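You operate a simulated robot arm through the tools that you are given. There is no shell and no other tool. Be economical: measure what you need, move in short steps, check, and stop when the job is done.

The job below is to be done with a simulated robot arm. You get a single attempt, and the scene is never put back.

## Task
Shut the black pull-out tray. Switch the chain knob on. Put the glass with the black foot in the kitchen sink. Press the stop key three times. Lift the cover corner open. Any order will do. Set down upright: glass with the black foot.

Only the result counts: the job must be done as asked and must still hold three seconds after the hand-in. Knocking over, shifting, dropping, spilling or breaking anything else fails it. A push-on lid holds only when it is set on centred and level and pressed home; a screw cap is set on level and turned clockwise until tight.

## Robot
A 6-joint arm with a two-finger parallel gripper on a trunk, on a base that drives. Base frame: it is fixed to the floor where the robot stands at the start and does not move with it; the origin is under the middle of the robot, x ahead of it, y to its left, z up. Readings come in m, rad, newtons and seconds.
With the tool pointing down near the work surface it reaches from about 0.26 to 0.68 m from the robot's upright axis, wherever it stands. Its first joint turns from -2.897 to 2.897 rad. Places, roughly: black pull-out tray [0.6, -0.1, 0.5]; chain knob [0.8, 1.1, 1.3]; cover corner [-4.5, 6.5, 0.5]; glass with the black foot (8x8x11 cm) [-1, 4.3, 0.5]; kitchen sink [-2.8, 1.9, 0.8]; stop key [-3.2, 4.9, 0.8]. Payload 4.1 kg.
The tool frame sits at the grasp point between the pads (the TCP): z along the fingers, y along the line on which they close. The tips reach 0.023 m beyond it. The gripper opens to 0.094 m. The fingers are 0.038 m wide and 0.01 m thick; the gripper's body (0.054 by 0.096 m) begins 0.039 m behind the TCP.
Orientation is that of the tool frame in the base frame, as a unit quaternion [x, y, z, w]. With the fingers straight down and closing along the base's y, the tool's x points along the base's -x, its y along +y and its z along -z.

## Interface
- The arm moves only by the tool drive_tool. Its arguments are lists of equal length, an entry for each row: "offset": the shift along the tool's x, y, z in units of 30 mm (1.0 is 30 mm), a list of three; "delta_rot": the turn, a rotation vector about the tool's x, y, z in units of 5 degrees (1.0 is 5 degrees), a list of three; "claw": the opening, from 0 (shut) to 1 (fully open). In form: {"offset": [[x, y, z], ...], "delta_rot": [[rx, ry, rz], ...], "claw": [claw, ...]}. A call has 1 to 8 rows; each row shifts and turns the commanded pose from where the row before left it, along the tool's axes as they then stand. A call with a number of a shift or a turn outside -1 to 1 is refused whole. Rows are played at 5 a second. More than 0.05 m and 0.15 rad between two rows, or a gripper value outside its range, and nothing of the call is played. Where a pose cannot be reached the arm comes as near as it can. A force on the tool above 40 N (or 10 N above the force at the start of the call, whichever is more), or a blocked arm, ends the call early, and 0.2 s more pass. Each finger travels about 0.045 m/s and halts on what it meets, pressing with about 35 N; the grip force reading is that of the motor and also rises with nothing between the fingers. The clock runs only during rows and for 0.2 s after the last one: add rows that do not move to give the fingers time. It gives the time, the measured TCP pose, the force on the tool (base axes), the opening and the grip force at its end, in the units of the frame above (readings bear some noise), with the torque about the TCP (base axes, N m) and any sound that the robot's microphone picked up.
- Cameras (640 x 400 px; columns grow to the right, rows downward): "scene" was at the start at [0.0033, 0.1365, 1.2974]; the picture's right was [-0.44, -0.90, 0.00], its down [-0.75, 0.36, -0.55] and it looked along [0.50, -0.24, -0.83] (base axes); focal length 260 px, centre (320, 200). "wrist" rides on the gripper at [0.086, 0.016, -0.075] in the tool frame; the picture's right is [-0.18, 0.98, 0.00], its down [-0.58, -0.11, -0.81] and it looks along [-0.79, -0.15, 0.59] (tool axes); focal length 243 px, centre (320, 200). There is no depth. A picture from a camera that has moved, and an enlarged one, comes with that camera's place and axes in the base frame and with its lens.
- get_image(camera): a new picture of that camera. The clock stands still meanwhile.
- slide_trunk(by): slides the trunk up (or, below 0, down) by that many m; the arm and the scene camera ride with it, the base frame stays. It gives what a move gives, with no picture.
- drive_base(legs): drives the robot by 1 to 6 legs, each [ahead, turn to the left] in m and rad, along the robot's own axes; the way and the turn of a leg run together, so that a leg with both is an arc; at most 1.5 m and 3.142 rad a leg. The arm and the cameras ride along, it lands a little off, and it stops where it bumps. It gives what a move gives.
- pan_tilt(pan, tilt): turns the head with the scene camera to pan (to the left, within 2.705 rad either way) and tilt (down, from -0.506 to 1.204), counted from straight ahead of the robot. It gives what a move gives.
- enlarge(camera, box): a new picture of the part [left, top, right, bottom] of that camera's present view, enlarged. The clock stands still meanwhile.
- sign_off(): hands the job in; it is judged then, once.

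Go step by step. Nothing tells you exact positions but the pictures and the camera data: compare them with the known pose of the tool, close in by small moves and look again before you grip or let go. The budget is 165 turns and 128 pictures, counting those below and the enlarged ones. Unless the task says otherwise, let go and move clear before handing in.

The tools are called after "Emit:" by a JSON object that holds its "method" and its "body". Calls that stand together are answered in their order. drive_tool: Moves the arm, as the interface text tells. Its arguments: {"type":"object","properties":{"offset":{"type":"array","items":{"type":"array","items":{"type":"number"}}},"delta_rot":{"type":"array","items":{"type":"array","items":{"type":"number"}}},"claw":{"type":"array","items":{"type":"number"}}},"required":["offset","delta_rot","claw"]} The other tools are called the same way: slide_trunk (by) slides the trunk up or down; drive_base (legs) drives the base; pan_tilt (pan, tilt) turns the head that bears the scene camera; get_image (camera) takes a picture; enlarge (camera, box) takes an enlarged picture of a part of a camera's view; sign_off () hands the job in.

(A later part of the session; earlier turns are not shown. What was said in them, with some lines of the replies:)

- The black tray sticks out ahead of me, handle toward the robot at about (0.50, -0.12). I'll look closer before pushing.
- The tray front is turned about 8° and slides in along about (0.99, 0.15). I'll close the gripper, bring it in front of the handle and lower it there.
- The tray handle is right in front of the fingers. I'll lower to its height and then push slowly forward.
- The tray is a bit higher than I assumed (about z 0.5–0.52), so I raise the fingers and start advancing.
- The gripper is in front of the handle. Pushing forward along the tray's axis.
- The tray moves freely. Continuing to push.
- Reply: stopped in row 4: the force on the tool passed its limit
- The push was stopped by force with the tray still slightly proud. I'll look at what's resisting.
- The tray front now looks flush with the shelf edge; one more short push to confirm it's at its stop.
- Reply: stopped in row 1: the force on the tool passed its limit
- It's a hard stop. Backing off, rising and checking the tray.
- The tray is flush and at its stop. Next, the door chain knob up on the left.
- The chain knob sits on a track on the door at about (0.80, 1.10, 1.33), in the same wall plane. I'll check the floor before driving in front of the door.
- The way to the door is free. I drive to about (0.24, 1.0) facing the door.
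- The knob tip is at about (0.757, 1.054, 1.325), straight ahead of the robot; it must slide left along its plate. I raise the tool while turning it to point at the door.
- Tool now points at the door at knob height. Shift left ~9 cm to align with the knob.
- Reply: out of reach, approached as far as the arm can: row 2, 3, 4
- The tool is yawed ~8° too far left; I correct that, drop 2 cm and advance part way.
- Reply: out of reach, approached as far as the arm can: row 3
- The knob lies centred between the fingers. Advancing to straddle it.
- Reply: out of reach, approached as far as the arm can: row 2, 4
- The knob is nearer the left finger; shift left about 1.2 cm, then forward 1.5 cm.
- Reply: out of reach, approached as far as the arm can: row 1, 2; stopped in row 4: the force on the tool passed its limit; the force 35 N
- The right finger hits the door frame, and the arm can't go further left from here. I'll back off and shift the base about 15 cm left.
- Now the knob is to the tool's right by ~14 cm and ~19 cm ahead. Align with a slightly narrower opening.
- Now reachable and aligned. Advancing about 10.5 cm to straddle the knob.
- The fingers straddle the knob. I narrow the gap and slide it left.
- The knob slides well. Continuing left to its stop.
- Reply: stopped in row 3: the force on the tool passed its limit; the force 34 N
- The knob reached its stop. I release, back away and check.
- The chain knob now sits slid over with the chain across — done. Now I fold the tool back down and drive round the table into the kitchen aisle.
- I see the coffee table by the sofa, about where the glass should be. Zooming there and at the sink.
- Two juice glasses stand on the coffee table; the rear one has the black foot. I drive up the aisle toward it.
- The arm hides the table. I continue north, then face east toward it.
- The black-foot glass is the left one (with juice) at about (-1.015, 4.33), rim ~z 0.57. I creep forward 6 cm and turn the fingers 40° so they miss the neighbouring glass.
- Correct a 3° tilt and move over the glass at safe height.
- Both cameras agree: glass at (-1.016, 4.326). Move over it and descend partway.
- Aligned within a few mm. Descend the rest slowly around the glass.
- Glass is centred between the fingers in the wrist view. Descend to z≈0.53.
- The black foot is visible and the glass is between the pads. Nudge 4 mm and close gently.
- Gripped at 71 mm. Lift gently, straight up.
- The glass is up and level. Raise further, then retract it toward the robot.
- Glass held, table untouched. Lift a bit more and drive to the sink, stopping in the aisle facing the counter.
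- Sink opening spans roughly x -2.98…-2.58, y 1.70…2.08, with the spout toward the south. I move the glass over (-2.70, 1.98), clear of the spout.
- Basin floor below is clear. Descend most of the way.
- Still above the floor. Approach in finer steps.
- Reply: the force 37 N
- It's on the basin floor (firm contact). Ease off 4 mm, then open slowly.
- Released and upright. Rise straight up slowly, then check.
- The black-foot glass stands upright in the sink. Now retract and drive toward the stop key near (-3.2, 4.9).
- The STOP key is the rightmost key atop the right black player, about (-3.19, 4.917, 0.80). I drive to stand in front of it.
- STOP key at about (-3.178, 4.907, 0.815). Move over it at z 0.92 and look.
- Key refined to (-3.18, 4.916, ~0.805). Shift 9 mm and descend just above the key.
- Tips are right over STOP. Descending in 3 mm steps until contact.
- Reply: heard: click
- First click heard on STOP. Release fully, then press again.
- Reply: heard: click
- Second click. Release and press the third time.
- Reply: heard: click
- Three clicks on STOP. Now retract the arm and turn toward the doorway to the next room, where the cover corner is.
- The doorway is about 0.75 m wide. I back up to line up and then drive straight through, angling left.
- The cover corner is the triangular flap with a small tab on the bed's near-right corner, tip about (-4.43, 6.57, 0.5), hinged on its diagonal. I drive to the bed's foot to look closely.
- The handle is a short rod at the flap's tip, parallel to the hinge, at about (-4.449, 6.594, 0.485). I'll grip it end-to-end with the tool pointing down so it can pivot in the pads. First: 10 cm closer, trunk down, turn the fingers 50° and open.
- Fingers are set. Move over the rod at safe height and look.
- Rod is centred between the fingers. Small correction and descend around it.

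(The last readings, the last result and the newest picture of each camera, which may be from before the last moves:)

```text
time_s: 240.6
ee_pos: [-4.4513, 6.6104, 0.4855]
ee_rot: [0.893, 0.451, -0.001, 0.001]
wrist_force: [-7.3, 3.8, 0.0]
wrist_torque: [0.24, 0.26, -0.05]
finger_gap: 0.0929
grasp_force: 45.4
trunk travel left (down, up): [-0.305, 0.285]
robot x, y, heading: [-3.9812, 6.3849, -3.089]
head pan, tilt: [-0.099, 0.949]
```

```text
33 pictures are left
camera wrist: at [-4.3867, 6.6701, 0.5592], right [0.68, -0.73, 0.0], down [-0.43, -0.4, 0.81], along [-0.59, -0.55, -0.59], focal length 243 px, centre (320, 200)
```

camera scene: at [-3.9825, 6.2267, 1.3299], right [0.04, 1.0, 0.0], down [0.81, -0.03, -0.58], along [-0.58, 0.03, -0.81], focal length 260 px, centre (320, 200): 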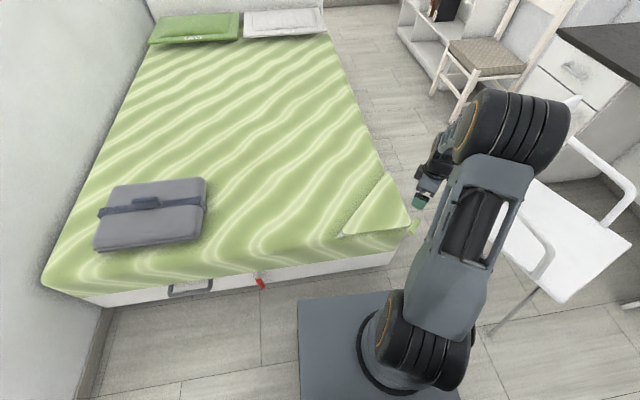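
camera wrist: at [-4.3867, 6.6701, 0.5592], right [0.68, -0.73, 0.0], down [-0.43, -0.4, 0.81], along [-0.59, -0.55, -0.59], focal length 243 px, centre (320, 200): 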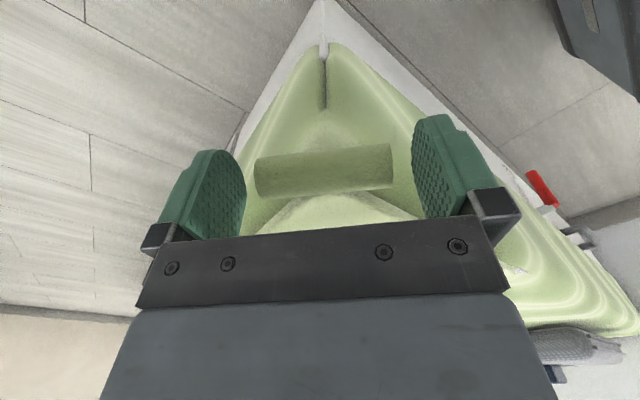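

The fingers are blocked by the bed edge, since the rod lies just inside the corner. I reopen, raise 14 mm, shift 5 mm outward and close again.

Emit:
{"method": "drive_tool", "body": {"offset": [[0, 0, 0], [0, 0, -0.45], [0.15, 0, 0], [0, 0, 0]], "delta_rot": [[0, 0, 0], [0, 0, 0], [0, 0, 0], [0, 0, 0]], "claw": [1, 1, 1, 1]}}

Emit:
{"method": "drive_tool", "body": {"offset": [[0, 0, 0], [0, 0, 0], [0, 0, 0], [0, 0, 0], [0, 0, 0]], "delta_rot": [[0, 0, 0], [0, 0, 0], [0, 0, 0], [0, 0, 0], [0, 0, 0]], "claw": [0.85, 0.7, 0.6, 0.55, 0.55]}}

Emit:
{"method": "get_image", "body": {"camera": "wrist"}}

```text
time_s: 241.6
ee_pos: [-4.4484, 6.6157, 0.499]
ee_rot: [0.893, 0.45, 0.001, 0.001]
wrist_force: [-9.9, 2.0, -0.8]
wrist_torque: [0.04, 0.16, 0.07]
finger_gap: 0.094
grasp_force: 0.0
trunk travel left (down, up): [-0.305, 0.285]
robot x, y, heading: [-3.9776, 6.388, -3.086]
head pan, tilt: [-0.099, 0.949]
```

```text
time_s: 242.8
ee_pos: [-4.4492, 6.6152, 0.4979]
ee_rot: [0.893, 0.45, 0.0, 0.001]
wrist_force: [-9.9, 4.5, 0.9]
wrist_torque: [0.13, 0.3, -0.1]
finger_gap: 0.0931
grasp_force: 44.6
trunk travel left (down, up): [-0.305, 0.285]
robot x, y, heading: [-3.9802, 6.3838, -3.087]
head pan, tilt: [-0.099, 0.949]
```

```text
32 pictures are left
camera wrist: at [-4.384, 6.6737, 0.5725], right [0.68, -0.73, 0.0], down [-0.43, -0.4, 0.81], along [-0.59, -0.55, -0.59], focal length 243 px, centre (320, 200)
```

wrist: 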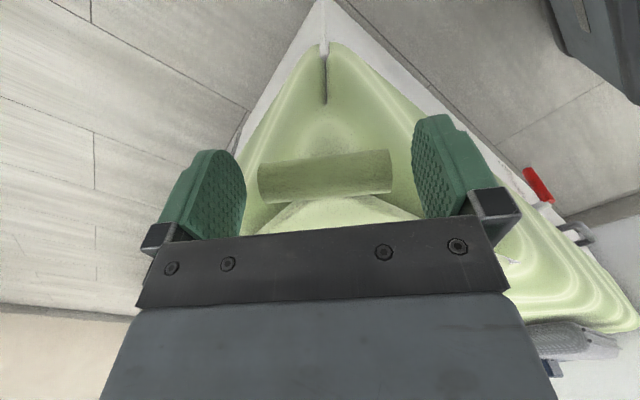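

Still blocked, likely by the flared drape under the fingertips. Go 13 mm higher and 9 mm further outward, then close.

Emit:
{"method": "drive_tool", "body": {"offset": [[0, 0, 0], [0, 0, -0.45], [0.3, 0, 0], [0, 0, 0]], "delta_rot": [[0, 0, 0], [0, 0, 0], [0, 0, 0], [0, 0, 0]], "claw": [1, 1, 1, 1]}}

Emit:
{"method": "drive_tool", "body": {"offset": [[0, 0, 0], [0, 0, 0], [0, 0, 0], [0, 0, 0], [0, 0, 0]], "delta_rot": [[0, 0, 0], [0, 0, 0], [0, 0, 0], [0, 0, 0], [0, 0, 0]], "claw": [0.85, 0.7, 0.6, 0.55, 0.55]}}

Emit:
{"method": "get_image", "body": {"camera": "wrist"}}

Emit:
{"method": "get_image", "body": {"camera": "scene"}}

```text
time_s: 243.8
ee_pos: [-4.4413, 6.621, 0.5111]
ee_rot: [0.894, 0.448, 0.001, 0.003]
wrist_force: [0.6, 3.5, -0.9]
wrist_torque: [0.07, -0.01, -0.26]
finger_gap: 0.0941
grasp_force: 0.0
trunk travel left (down, up): [-0.305, 0.285]
robot x, y, heading: [-3.9783, 6.3837, -3.089]
head pan, tilt: [-0.099, 0.949]
```

```text
time_s: 245.0
ee_pos: [-4.4438, 6.6237, 0.5125]
ee_rot: [0.893, 0.45, -0.001, -0.001]
wrist_force: [2.7, 38.2, 2.6]
wrist_torque: [0.9, 0.32, -0.52]
finger_gap: 0.0875
grasp_force: 44.9
trunk travel left (down, up): [-0.305, 0.285]
robot x, y, heading: [-3.9812, 6.3859, -3.084]
head pan, tilt: [-0.099, 0.949]
```

```text
31 pictures are left
camera wrist: at [-4.3779, 6.6828, 0.5864], right [0.68, -0.73, 0.0], down [-0.43, -0.4, 0.81], along [-0.59, -0.55, -0.59], focal length 243 px, centre (320, 200)
```

wrist: 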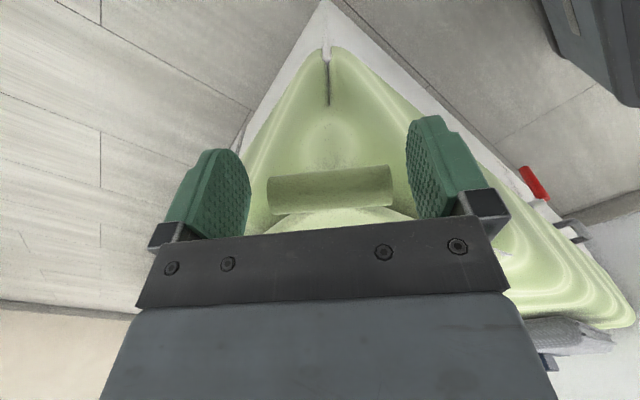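

```text
30 pictures are left
camera scene: at [-3.9828, 6.2291, 1.3302], right [0.05, 1.0, 0.0], down [0.81, -0.04, -0.58], along [-0.58, 0.03, -0.81], focal length 260 px, centre (320, 200)
```

scene: 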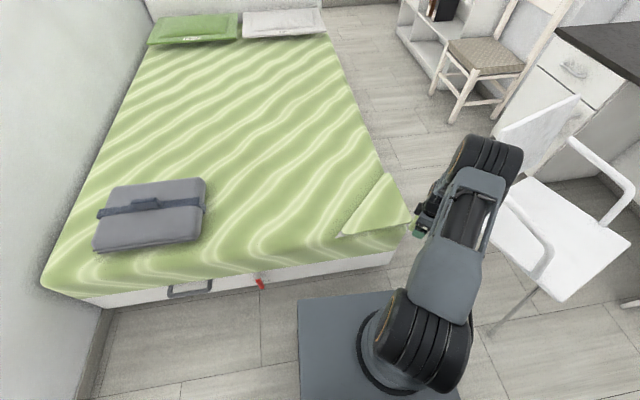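

The finger is catching the bed's side edge, so the bed top is higher than I thought and the rod sits at its level. Raise another 9 mm, recentre over the rod and try again.

Emit:
{"method": "drive_tool", "body": {"offset": [[0, 0, 0], [0, 0, -0.3], [-0.35, 0, 0], [0, 0, 0]], "delta_rot": [[0, 0, 0], [0, 0, 0], [0, 0, 0], [0, 0, 0]], "claw": [1, 1, 1, 1]}}

Emit:
{"method": "drive_tool", "body": {"offset": [[0, 0, 0], [0, 0, 0], [0, 0, 0], [0, 0, 0], [0, 0, 0]], "delta_rot": [[0, 0, 0], [0, 0, 0], [0, 0, 0], [0, 0, 0], [0, 0, 0]], "claw": [0.85, 0.7, 0.6, 0.55, 0.55]}}

Emit:
{"method": "get_image", "body": {"camera": "wrist"}}

```text
time_s: 246.0
ee_pos: [-4.4517, 6.6122, 0.5208]
ee_rot: [0.893, 0.45, -0.001, 0.001]
wrist_force: [-6.2, 14.3, 1.9]
wrist_torque: [0.19, 0.19, -0.51]
finger_gap: 0.0942
grasp_force: 0.1
trunk travel left (down, up): [-0.305, 0.285]
robot x, y, heading: [-3.9802, 6.3854, -3.083]
head pan, tilt: [-0.099, 0.949]
```

```text
time_s: 247.2
ee_pos: [-4.4502, 6.6133, 0.5202]
ee_rot: [0.893, 0.451, 0.001, 0.001]
wrist_force: [-18.7, 0.6, -1.3]
wrist_torque: [-0.1, 0.44, 0.48]
finger_gap: 0.0928
grasp_force: 45.3
trunk travel left (down, up): [-0.305, 0.285]
robot x, y, heading: [-3.9808, 6.3876, -3.085]
head pan, tilt: [-0.099, 0.949]
```

```text
29 pictures are left
camera wrist: at [-4.3855, 6.6722, 0.595], right [0.68, -0.73, 0.0], down [-0.43, -0.4, 0.81], along [-0.59, -0.55, -0.59], focal length 243 px, centre (320, 200)
```

wrist: 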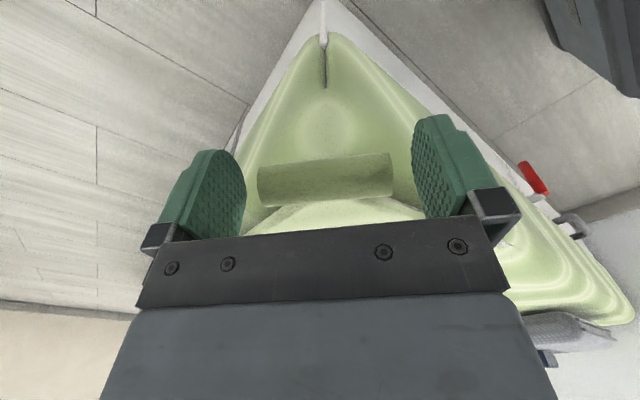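

The rod's image stays fixed in the gripper although I rose 35 mm, so the flap is already held and coming up. I continue lifting along the hinge arc and check.

Emit:
{"method": "drive_tool", "body": {"offset": [[-0.15, 0, -0.55], [-0.15, 0, -0.55], [-0.25, 0, -0.53], [-0.25, 0, -0.53]], "delta_rot": [[0, 0, 0], [0, 0, 0], [0, 0, 0], [0, 0, 0]], "claw": [0.55, 0.55, 0.55, 0.55]}}

Emit:
{"method": "get_image", "body": {"camera": "wrist"}}

Emit:
{"method": "enlarge", "body": {"camera": "scene", "box": [320, 150, 460, 270]}}

```text
time_s: 248.2
ee_pos: [-4.464, 6.5951, 0.5862]
ee_rot: [0.894, 0.449, -0.001, 0.001]
wrist_force: [-0.7, 26.1, 3.1]
wrist_torque: [1.25, -0.51, -0.42]
finger_gap: 0.0929
grasp_force: 45.0
trunk travel left (down, up): [-0.305, 0.285]
robot x, y, heading: [-3.98, 6.3869, -3.088]
head pan, tilt: [-0.099, 0.949]
```

```text
28 pictures are left
camera wrist: at [-4.3988, 6.6551, 0.6607], right [0.68, -0.73, 0.0], down [-0.43, -0.4, 0.81], along [-0.59, -0.55, -0.59], focal length 243 px, centre (320, 200)
```

wrist: 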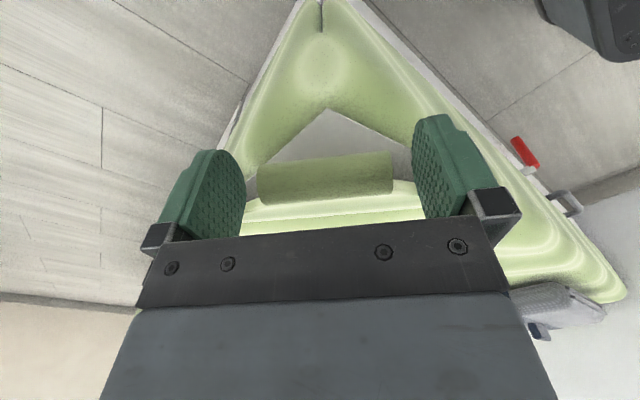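

```text
3.33 times, centred on (390, 210) of scene
camera zoom: at [-3.9828, 6.2288, 1.3303], right [0.05, 1.0, 0.0], down [0.81, -0.04, -0.58], along [-0.58, 0.03, -0.81], focal length 866 px, centre (87, 167)
```

zoom: 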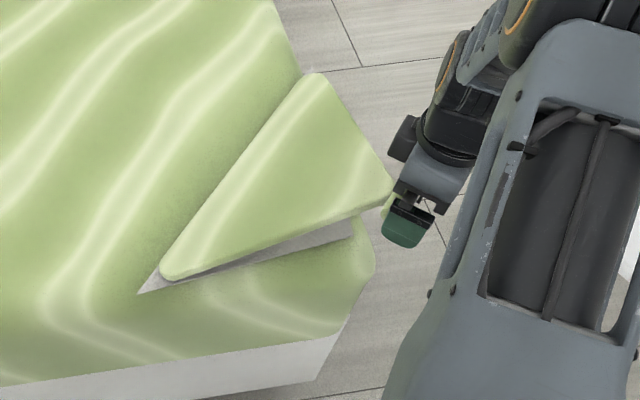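

The flap lifts nicely. Continue along the arc with a small side correction.

Emit:
{"method": "drive_tool", "body": {"offset": [[-0.35, -0.1, -0.78], [-0.63, 0, -0.75], [-0.73, 0, -0.65], [-0.8, 0, -0.55]], "delta_rot": [[0, 0, 0], [0, 0, 0], [0, 0, 0], [0, 0, 0]], "claw": [0.55, 0.55, 0.55, 0.55]}}

Emit:
{"method": "get_image", "body": {"camera": "wrist"}}

Emit:
{"method": "enlarge", "body": {"camera": "scene", "box": [320, 150, 460, 270]}}

```text
time_s: 249.2
ee_pos: [-4.5101, 6.5366, 0.6684]
ee_rot: [0.893, 0.45, 0.001, 0.002]
wrist_force: [5.6, 5.2, 0.2]
wrist_torque: [1.16, -0.51, 0.27]
finger_gap: 0.0932
grasp_force: 44.6
trunk travel left (down, up): [-0.305, 0.285]
robot x, y, heading: [-3.9774, 6.386, -3.082]
head pan, tilt: [-0.099, 0.949]
```

```text
26 pictures are left
camera wrist: at [-4.4458, 6.5962, 0.742], right [0.68, -0.73, 0.0], down [-0.43, -0.4, 0.81], along [-0.59, -0.55, -0.59], focal length 243 px, centre (320, 200)
```

wrist: 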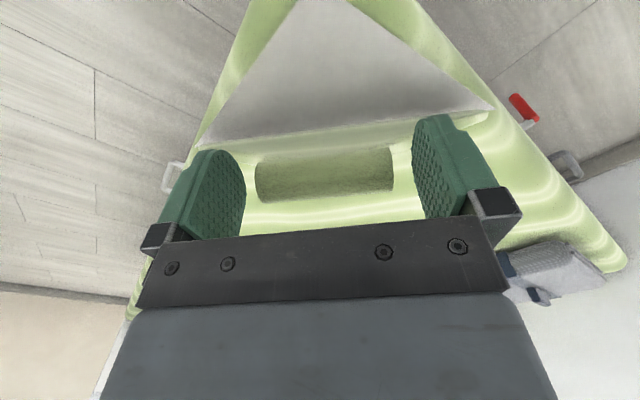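

```text
3.33 times, centred on (390, 210) of scene
camera zoom: at [-3.9822, 6.2278, 1.33], right [0.04, 1.0, 0.0], down [0.81, -0.03, -0.58], along [-0.58, 0.02, -0.81], focal length 866 px, centre (87, 167)
```

zoom: 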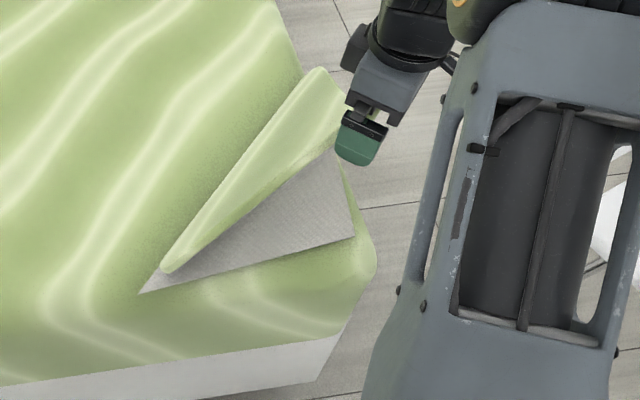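

About 60° up. Carry it over the top past vertical.

Emit:
{"method": "drive_tool", "body": {"offset": [[-0.88, 0, -0.42], [-0.93, 0, -0.3], [-0.96, 0, -0.17], [-0.98, 0, -0.03], [-0.97, 0, 0.1]], "delta_rot": [[0, 0, 0], [0, 0, 0], [0, 0, 0], [0, 0, 0], [0, 0, 0]], "claw": [0.55, 0.55, 0.55, 0.55, 0.55]}}

Emit:
{"method": "get_image", "body": {"camera": "wrist"}}

Emit:
{"method": "enlarge", "body": {"camera": "scene", "box": [300, 130, 440, 250]}}

```text
time_s: 250.4
ee_pos: [-4.5889, 6.4383, 0.6987]
ee_rot: [0.893, 0.449, -0.006, -0.004]
wrist_force: [-2.5, -0.7, 2.9]
wrist_torque: [-0.61, -0.04, 0.19]
finger_gap: 0.0931
grasp_force: 44.6
trunk travel left (down, up): [-0.305, 0.285]
robot x, y, heading: [-3.9791, 6.386, -3.083]
head pan, tilt: [-0.099, 0.949]
stopped in row 5: the force on the tool passed its limit (the readings are from after the stop); the commanded pose is now the measured one
```

```text
24 pictures are left
camera wrist: at [-4.5218, 6.498, 0.7717], right [0.68, -0.73, -0.01], down [-0.42, -0.4, 0.81], along [-0.6, -0.55, -0.58], focal length 243 px, centre (320, 200)
```

wrist: 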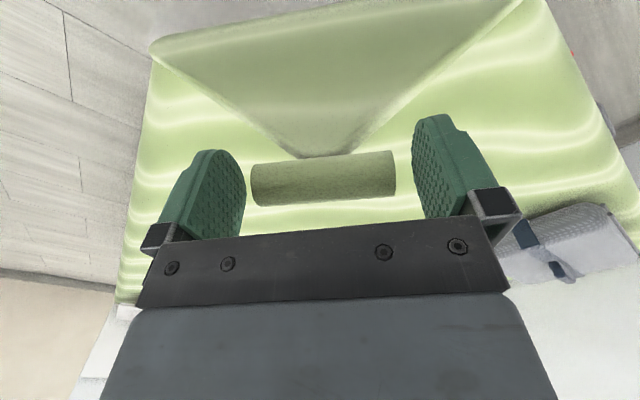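

```text
3.33 times, centred on (370, 190) of scene
camera zoom: at [-3.9833, 6.2277, 1.3296], right [0.05, 1.0, 0.0], down [0.81, -0.04, -0.58], along [-0.58, 0.03, -0.81], focal length 866 px, centre (153, 233)
```

zoom: 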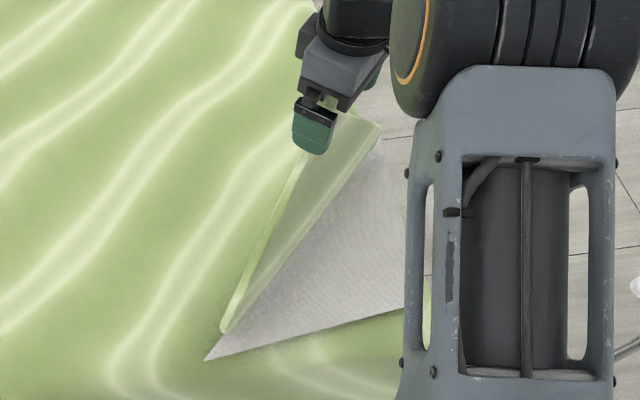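

Past vertical. Continue gently with smaller steps, coming down a bit.

Emit:
{"method": "drive_tool", "body": {"offset": [[-0.6, 0, 0.1], [-0.6, 0, 0.15], [-0.6, 0, 0.2], [-0.6, 0, 0.25]], "delta_rot": [[0, 0, 0], [0, 0, 0], [0, 0, 0], [0, 0, 0]], "claw": [0.55, 0.55, 0.55, 0.55]}}

Emit:
{"method": "get_image", "body": {"camera": "wrist"}}

Emit:
{"method": "enlarge", "body": {"camera": "scene", "box": [300, 130, 440, 250]}}

```text
time_s: 251.4
ee_pos: [-4.6333, 6.3825, 0.6806]
ee_rot: [0.893, 0.449, -0.011, -0.005]
wrist_force: [-18.7, 6.0, 27.2]
wrist_torque: [1.03, 0.24, 0.03]
finger_gap: 0.0935
grasp_force: 45.3
trunk travel left (down, up): [-0.305, 0.285]
robot x, y, heading: [-3.9802, 6.3861, -3.086]
head pan, tilt: [-0.099, 0.949]
```

```text
22 pictures are left
camera wrist: at [-4.566, 6.4414, 0.7542], right [0.68, -0.73, -0.02], down [-0.41, -0.4, 0.82], along [-0.61, -0.55, -0.58], focal length 243 px, centre (320, 200)
```

wrist: 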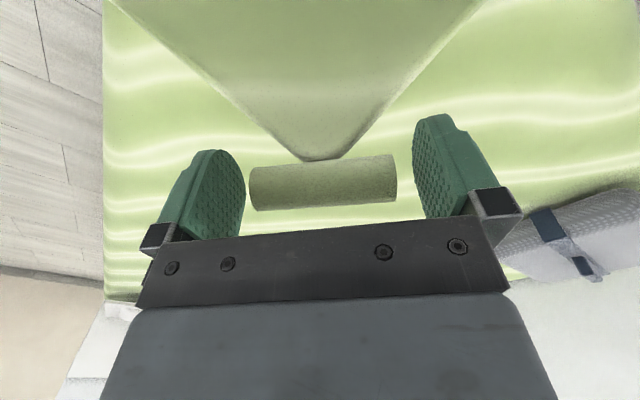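

```text
3.33 times, centred on (370, 190) of scene
camera zoom: at [-3.9826, 6.2279, 1.3302], right [0.05, 1.0, 0.0], down [0.81, -0.04, -0.58], along [-0.58, 0.03, -0.81], focal length 866 px, centre (153, 233)
```

zoom: 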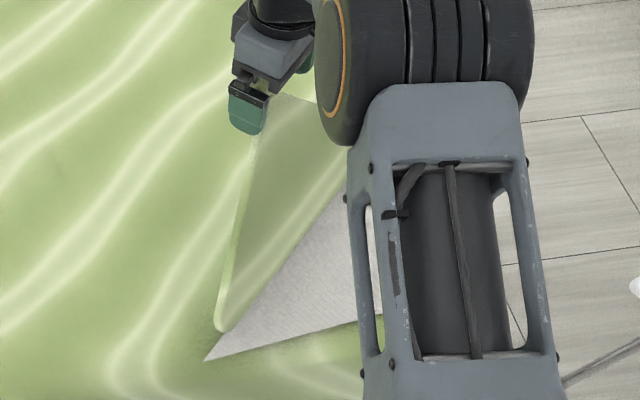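

About 112° open. A bit further, then release.

Emit:
{"method": "drive_tool", "body": {"offset": [[-0.75, 0, 0.2], [-0.8, 0, 0.45], [-0.72, 0, 0.6]], "delta_rot": [[0, 0, 0], [0, 0, 0], [0, 0, 0]], "claw": [0.55, 0.55, 0.55]}}

Emit:
{"method": "drive_tool", "body": {"offset": [[0, 0, 0], [0, 0, 0], [0, 0, 0]], "delta_rot": [[0, 0, 0], [0, 0, 0], [0, 0, 0]], "claw": [1, 1, 1]}}

Emit:
{"method": "get_image", "body": {"camera": "wrist"}}

```text
time_s: 252.2
ee_pos: [-4.6734, 6.3305, 0.64]
ee_rot: [0.894, 0.448, -0.006, -0.005]
wrist_force: [-32.6, 28.4, 0.3]
wrist_torque: [1.0, 0.22, -0.44]
finger_gap: 0.0933
grasp_force: 45.2
trunk travel left (down, up): [-0.305, 0.285]
robot x, y, heading: [-3.9798, 6.3874, -3.094]
head pan, tilt: [-0.099, 0.949]
```

```text
time_s: 253.0
ee_pos: [-4.6749, 6.3292, 0.6405]
ee_rot: [0.894, 0.448, -0.007, -0.004]
wrist_force: [-34.8, 28.7, -1.9]
wrist_torque: [0.04, 0.03, -0.44]
finger_gap: 0.0941
grasp_force: 0.1
trunk travel left (down, up): [-0.305, 0.285]
robot x, y, heading: [-3.9788, 6.3814, -3.096]
head pan, tilt: [-0.099, 0.949]
```

```text
20 pictures are left
camera wrist: at [-4.6073, 6.3891, 0.713], right [0.68, -0.74, -0.01], down [-0.42, -0.4, 0.81], along [-0.6, -0.55, -0.58], focal length 243 px, centre (320, 200)
```

wrist: 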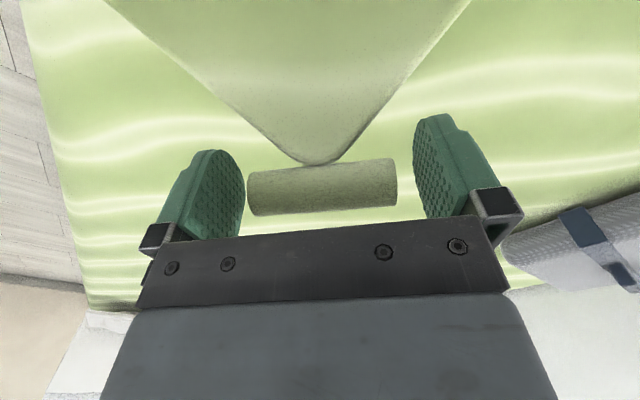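

The grip is released but a sideways load remains. Shift the tool along that load to relieve it.

Emit:
{"method": "drive_tool", "body": {"offset": [[0, -0.15, 0], [0, -0.15, 0]], "delta_rot": [[0, 0, 0], [0, 0, 0]], "claw": [1, 1]}}

```text
time_s: 253.6
ee_pos: [-4.6764, 6.327, 0.6382]
ee_rot: [0.892, 0.452, -0.004, 0.0]
wrist_force: [0.2, 0.0, 0.4]
wrist_torque: [0.04, -0.01, 0.0]
finger_gap: 0.0938
grasp_force: 0.0
trunk travel left (down, up): [-0.305, 0.285]
robot x, y, heading: [-3.9764, 6.3895, -3.084]
head pan, tilt: [-0.099, 0.949]
```

Load gone. Raise slowly and see whether the flap stays or falls open.

Emit:
{"method": "drive_tool", "body": {"offset": [[0, 0, -0.3], [0, 0, -0.4]], "delta_rot": [[0, 0, 0], [0, 0, 0]], "claw": [1, 1]}}

Emit:
{"method": "get_image", "body": {"camera": "wrist"}}

Emit:
{"method": "enlarge", "body": {"camera": "scene", "box": [280, 130, 420, 250]}}

```text
time_s: 254.3
ee_pos: [-4.675, 6.3294, 0.6586]
ee_rot: [0.893, 0.45, 0.001, 0.0]
wrist_force: [4.8, -4.5, 0.4]
wrist_torque: [-0.17, -0.06, -0.02]
finger_gap: 0.0941
grasp_force: 0.1
trunk travel left (down, up): [-0.305, 0.285]
robot x, y, heading: [-3.9796, 6.3872, -3.084]
head pan, tilt: [-0.099, 0.949]
stopped in row 2: the force on the tool passed its limit (the readings are from after the stop); the commanded pose is now the measured one
```

```text
19 pictures are left
camera wrist: at [-4.6099, 6.3892, 0.7321], right [0.68, -0.73, 0.0], down [-0.44, -0.4, 0.81], along [-0.59, -0.55, -0.59], focal length 243 px, centre (320, 200)
```

wrist: 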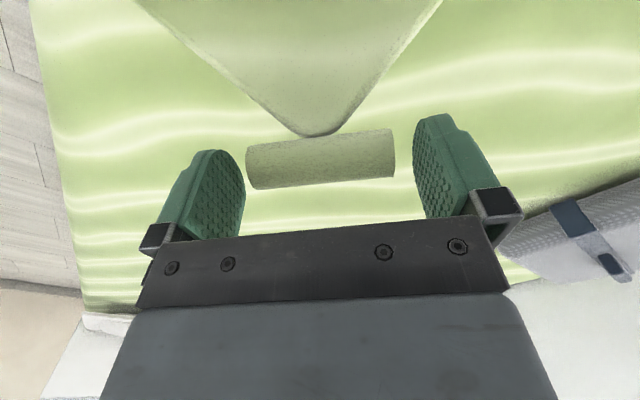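

```text
3.33 times, centred on (350, 190) of scene
camera zoom: at [-3.9817, 6.2274, 1.3302], right [0.04, 1.0, 0.0], down [0.81, -0.03, -0.58], along [-0.58, 0.02, -0.81], focal length 866 px, centre (220, 233)
```

zoom: 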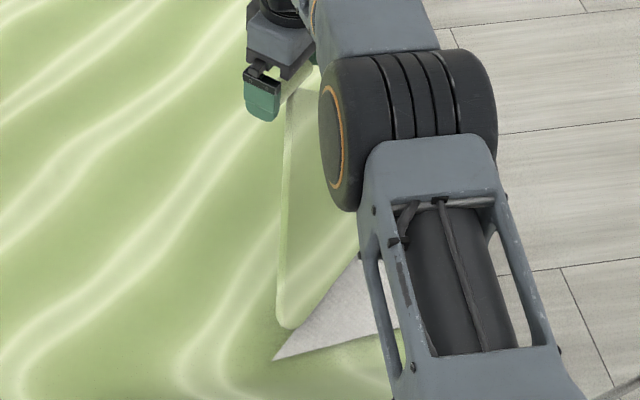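

The rod is sliding out of the grip. Small recentring, then more up in fine steps.

Emit:
{"method": "drive_tool", "body": {"offset": [[0, -0.06, -0.1], [0, 0, -0.25], [0, 0, -0.25], [0, 0, -0.25]], "delta_rot": [[0, 0, 0], [0, 0, 0], [0, 0, 0], [0, 0, 0]], "claw": [1, 1, 1, 1]}}

Emit:
{"method": "get_image", "body": {"camera": "wrist"}}

```text
time_s: 255.3
ee_pos: [-4.6788, 6.3326, 0.6854]
ee_rot: [0.894, 0.449, -0.002, -0.002]
wrist_force: [-0.7, -0.5, -0.7]
wrist_torque: [0.04, 0.03, 0.02]
finger_gap: 0.0942
grasp_force: 0.0
trunk travel left (down, up): [-0.305, 0.285]
robot x, y, heading: [-3.9774, 6.3907, -3.084]
head pan, tilt: [-0.099, 0.949]
```

```text
17 pictures are left
camera wrist: at [-4.6132, 6.392, 0.7594], right [0.68, -0.73, 0.0], down [-0.43, -0.4, 0.81], along [-0.6, -0.55, -0.59], focal length 243 px, centre (320, 200)
```

wrist: 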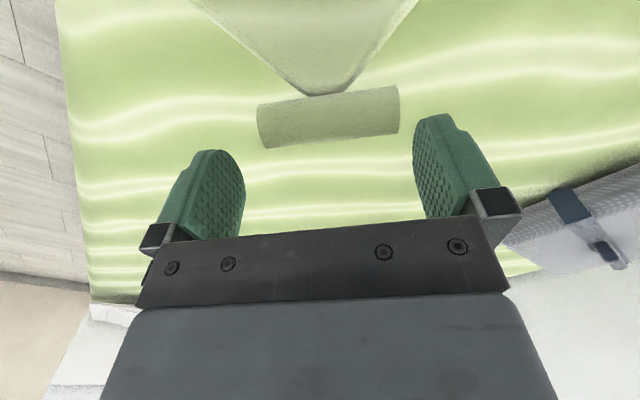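

Free of the rod; the flap stays past vertical. Rise clear and look.

Emit:
{"method": "drive_tool", "body": {"offset": [[0, 0, -0.6], [0, 0, -0.8], [0, 0, -0.8]], "delta_rot": [[0, 0, 0], [0, 0, 0], [0, 0, 0]], "claw": [1, 1, 1]}}

Emit:
{"method": "get_image", "body": {"camera": "wrist"}}

Emit:
{"method": "enlarge", "body": {"camera": "scene", "box": [280, 130, 420, 250]}}

```text
time_s: 256.1
ee_pos: [-4.6765, 6.3315, 0.7484]
ee_rot: [0.892, 0.451, 0.0, 0.0]
wrist_force: [-0.1, -1.1, 0.3]
wrist_torque: [-0.01, 0.0, -0.03]
finger_gap: 0.0938
grasp_force: 0.0
trunk travel left (down, up): [-0.305, 0.285]
robot x, y, heading: [-3.9814, 6.388, -3.085]
head pan, tilt: [-0.099, 0.949]
```

```text
16 pictures are left
camera wrist: at [-4.6115, 6.3903, 0.8234], right [0.68, -0.73, 0.0], down [-0.43, -0.4, 0.81], along [-0.59, -0.55, -0.59], focal length 243 px, centre (320, 200)
```

wrist: 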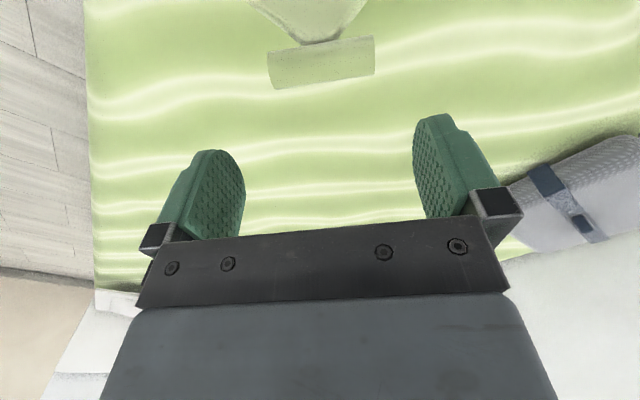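

```text
3.33 times, centred on (350, 190) of scene
camera zoom: at [-3.9824, 6.2277, 1.3299], right [0.04, 1.0, 0.0], down [0.81, -0.03, -0.58], along [-0.58, 0.02, -0.81], focal length 866 px, centre (220, 233)
```

zoom: 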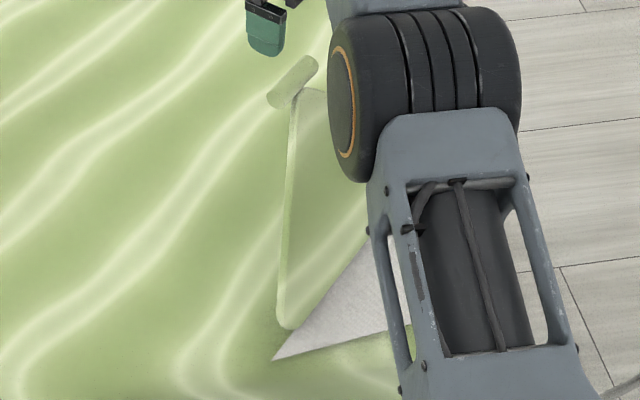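

The flap stays at roughly 125° on its own. I close the fingers and press the rod down gently to open it further, or confirm it's at its stop.

Emit:
{"method": "drive_tool", "body": {"offset": [[0.2, 0, 0], [0, 0, 0], [0, 0, 0], [0, 0, 0.6], [0, 0, 0.6], [0, 0, 0.5]], "delta_rot": [[0, 0, 0], [0, 0, 0], [0, 0, 0], [0, 0, 0], [0, 0, 0], [0, 0, 0]], "claw": [0, 0, 0, 0, 0, 0]}}

Emit:
{"method": "drive_tool", "body": {"offset": [[-0.1, 0, 0.3], [-0.2, 0, 0.3], [-0.2, 0, 0.3], [-0.25, 0, 0.3], [-0.25, 0, 0.3]], "delta_rot": [[0, 0, 0], [0, 0, 0], [0, 0, 0], [0, 0, 0], [0, 0, 0]], "claw": [0, 0, 0, 0, 0]}}

Emit:
{"method": "get_image", "body": {"camera": "wrist"}}

Emit:
{"method": "enlarge", "body": {"camera": "scene", "box": [280, 130, 420, 250]}}

```text
time_s: 257.5
ee_pos: [-4.6734, 6.3356, 0.6968]
ee_rot: [0.893, 0.45, 0.001, 0.0]
wrist_force: [0.4, 0.0, -0.6]
wrist_torque: [-0.01, -0.01, -0.01]
finger_gap: 0.0001
grasp_force: 33.0
trunk travel left (down, up): [-0.305, 0.285]
robot x, y, heading: [-3.9779, 6.386, -3.086]
head pan, tilt: [-0.099, 0.949]
```

```text
time_s: 258.7
ee_pos: [-4.6903, 6.3128, 0.6647]
ee_rot: [0.893, 0.451, -0.008, -0.003]
wrist_force: [5.8, 0.4, 8.0]
wrist_torque: [0.02, -0.18, -0.04]
finger_gap: 0.0001
grasp_force: 35.4
out of reach, approached as far as the arm can: row 5
trunk travel left (down, up): [-0.305, 0.285]
robot x, y, heading: [-3.9772, 6.3843, -3.088]
head pan, tilt: [-0.099, 0.949]
stopped in row 5: the force on the tool passed its limit (the readings are from after the stop); the commanded pose is now the measured one
```

```text
14 pictures are left
camera wrist: at [-4.6236, 6.373, 0.7373], right [0.68, -0.73, -0.01], down [-0.42, -0.4, 0.81], along [-0.6, -0.55, -0.58], focal length 243 px, centre (320, 200)
```

wrist: 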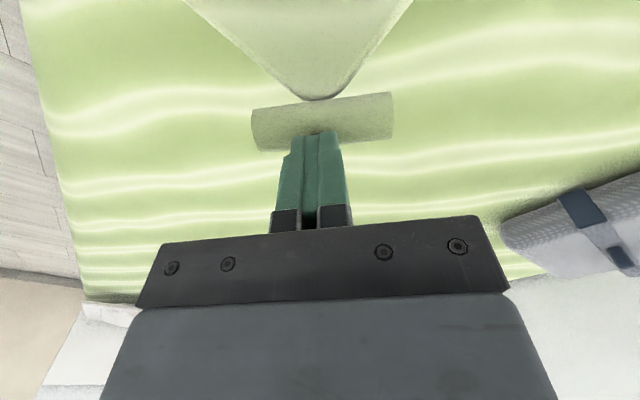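

```text
3.33 times, centred on (350, 190) of scene
camera zoom: at [-3.9812, 6.2277, 1.3296], right [0.04, 1.0, 0.0], down [0.81, -0.03, -0.58], along [-0.58, 0.02, -0.81], focal length 866 px, centre (220, 233)
```

zoom: 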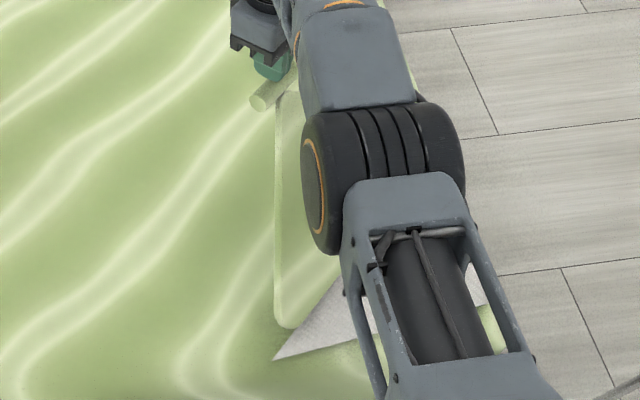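

It opened a little more, then met firm resistance. One more straight-down press to see whether it's the stop.

Emit:
{"method": "drive_tool", "body": {"offset": [[0, 0, 0.15], [0, 0, 0.15], [0, 0, 0.15], [0, 0, 0.15]], "delta_rot": [[0, 0, 0], [0, 0, 0], [0, 0, 0], [0, 0, 0]], "claw": [0, 0, 0, 0]}}

```text
time_s: 259.4
ee_pos: [-4.6918, 6.3128, 0.6644]
ee_rot: [0.893, 0.45, -0.016, -0.006]
wrist_force: [7.6, 1.7, 17.5]
wrist_torque: [0.08, -0.33, -0.02]
finger_gap: 0.0
grasp_force: 35.2
trunk travel left (down, up): [-0.305, 0.285]
robot x, y, heading: [-3.9806, 6.3857, -3.08]
head pan, tilt: [-0.099, 0.949]
stopped in row 3: the force on the tool passed its limit (the readings are from after the stop); the commanded pose is now the measured one
```

No further motion: it's at its stop. Rise clear, retract and check that it holds.

Emit:
{"method": "drive_tool", "body": {"offset": [[0, 0, -0.6], [0, 0, -1], [0, 0, -1], [0, 0, -1], [0, 0, -1], [0.9, 0.4, 0], [0.9, 0.4, 0], [0.9, 0.4, 0]], "delta_rot": [[0, 0, 0], [0, 0, 0], [0, 0, 0], [0, 0, 0], [0, 0, 0], [0, 0, 0], [0, 0, 0], [0, 0, 0]], "claw": [0, 0, 0, 0, 0, 0, 0, 0]}}

Emit:
{"method": "drive_base", "body": {"legs": [[-0.3, 0]]}}

Emit:
{"method": "get_image", "body": {"camera": "scene"}}

```text
time_s: 261.2
ee_pos: [-4.6111, 6.3571, 0.7942]
ee_rot: [0.893, 0.451, -0.015, -0.005]
wrist_force: [0.3, 0.3, -0.1]
wrist_torque: [-0.01, 0.04, 0.0]
finger_gap: 0.0002
grasp_force: 34.3
trunk travel left (down, up): [-0.305, 0.285]
robot x, y, heading: [-3.9804, 6.3861, -3.081]
head pan, tilt: [-0.099, 0.949]
```

```text
time_s: 263.2
ee_pos: [-4.3118, 6.3746, 0.7954]
ee_rot: [0.893, 0.45, -0.013, -0.005]
wrist_force: [-1.1, -0.2, 1.1]
wrist_torque: [0.01, 0.04, 0.02]
finger_gap: 0.0001
grasp_force: 35.1
trunk travel left (down, up): [-0.305, 0.285]
robot x, y, heading: [-3.6788, 6.4039, -3.079]
head pan, tilt: [-0.099, 0.949]
```

```text
12 pictures are left
camera scene: at [-3.683, 6.2454, 1.3299], right [0.04, 1.0, 0.0], down [0.81, -0.03, -0.58], along [-0.58, 0.02, -0.81], focal length 260 px, centre (320, 200)
```

scene: 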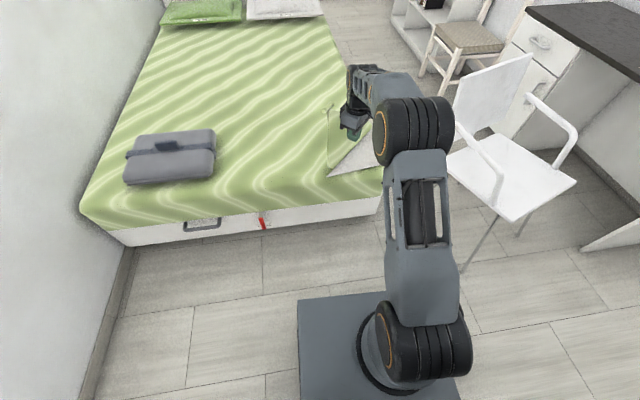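

The flap stays open and the arm is clear. All five parts are done, so I hand in.

Emit:
{"method": "sign_off", "body": {}}

```text
The job is handed in.
```

I did all five parts and handed the job in; the result of the judging hasn't come back.

- **Black tray:** pushed in until it hit a hard stop, with its front looking flush with the shelf edge.
- **Chain knob:** slid left along its plate to its stop. I took that as "on", since nothing on the plate marks the positions.
- **Glass with the black foot:** standing upright in the kitchen sink, still full of juice.
- **Stop key:** pressed three times, with a click heard each time.
- **Cover corner:** lifted past vertical to its stop, about 130° open, and it stays there without being held.
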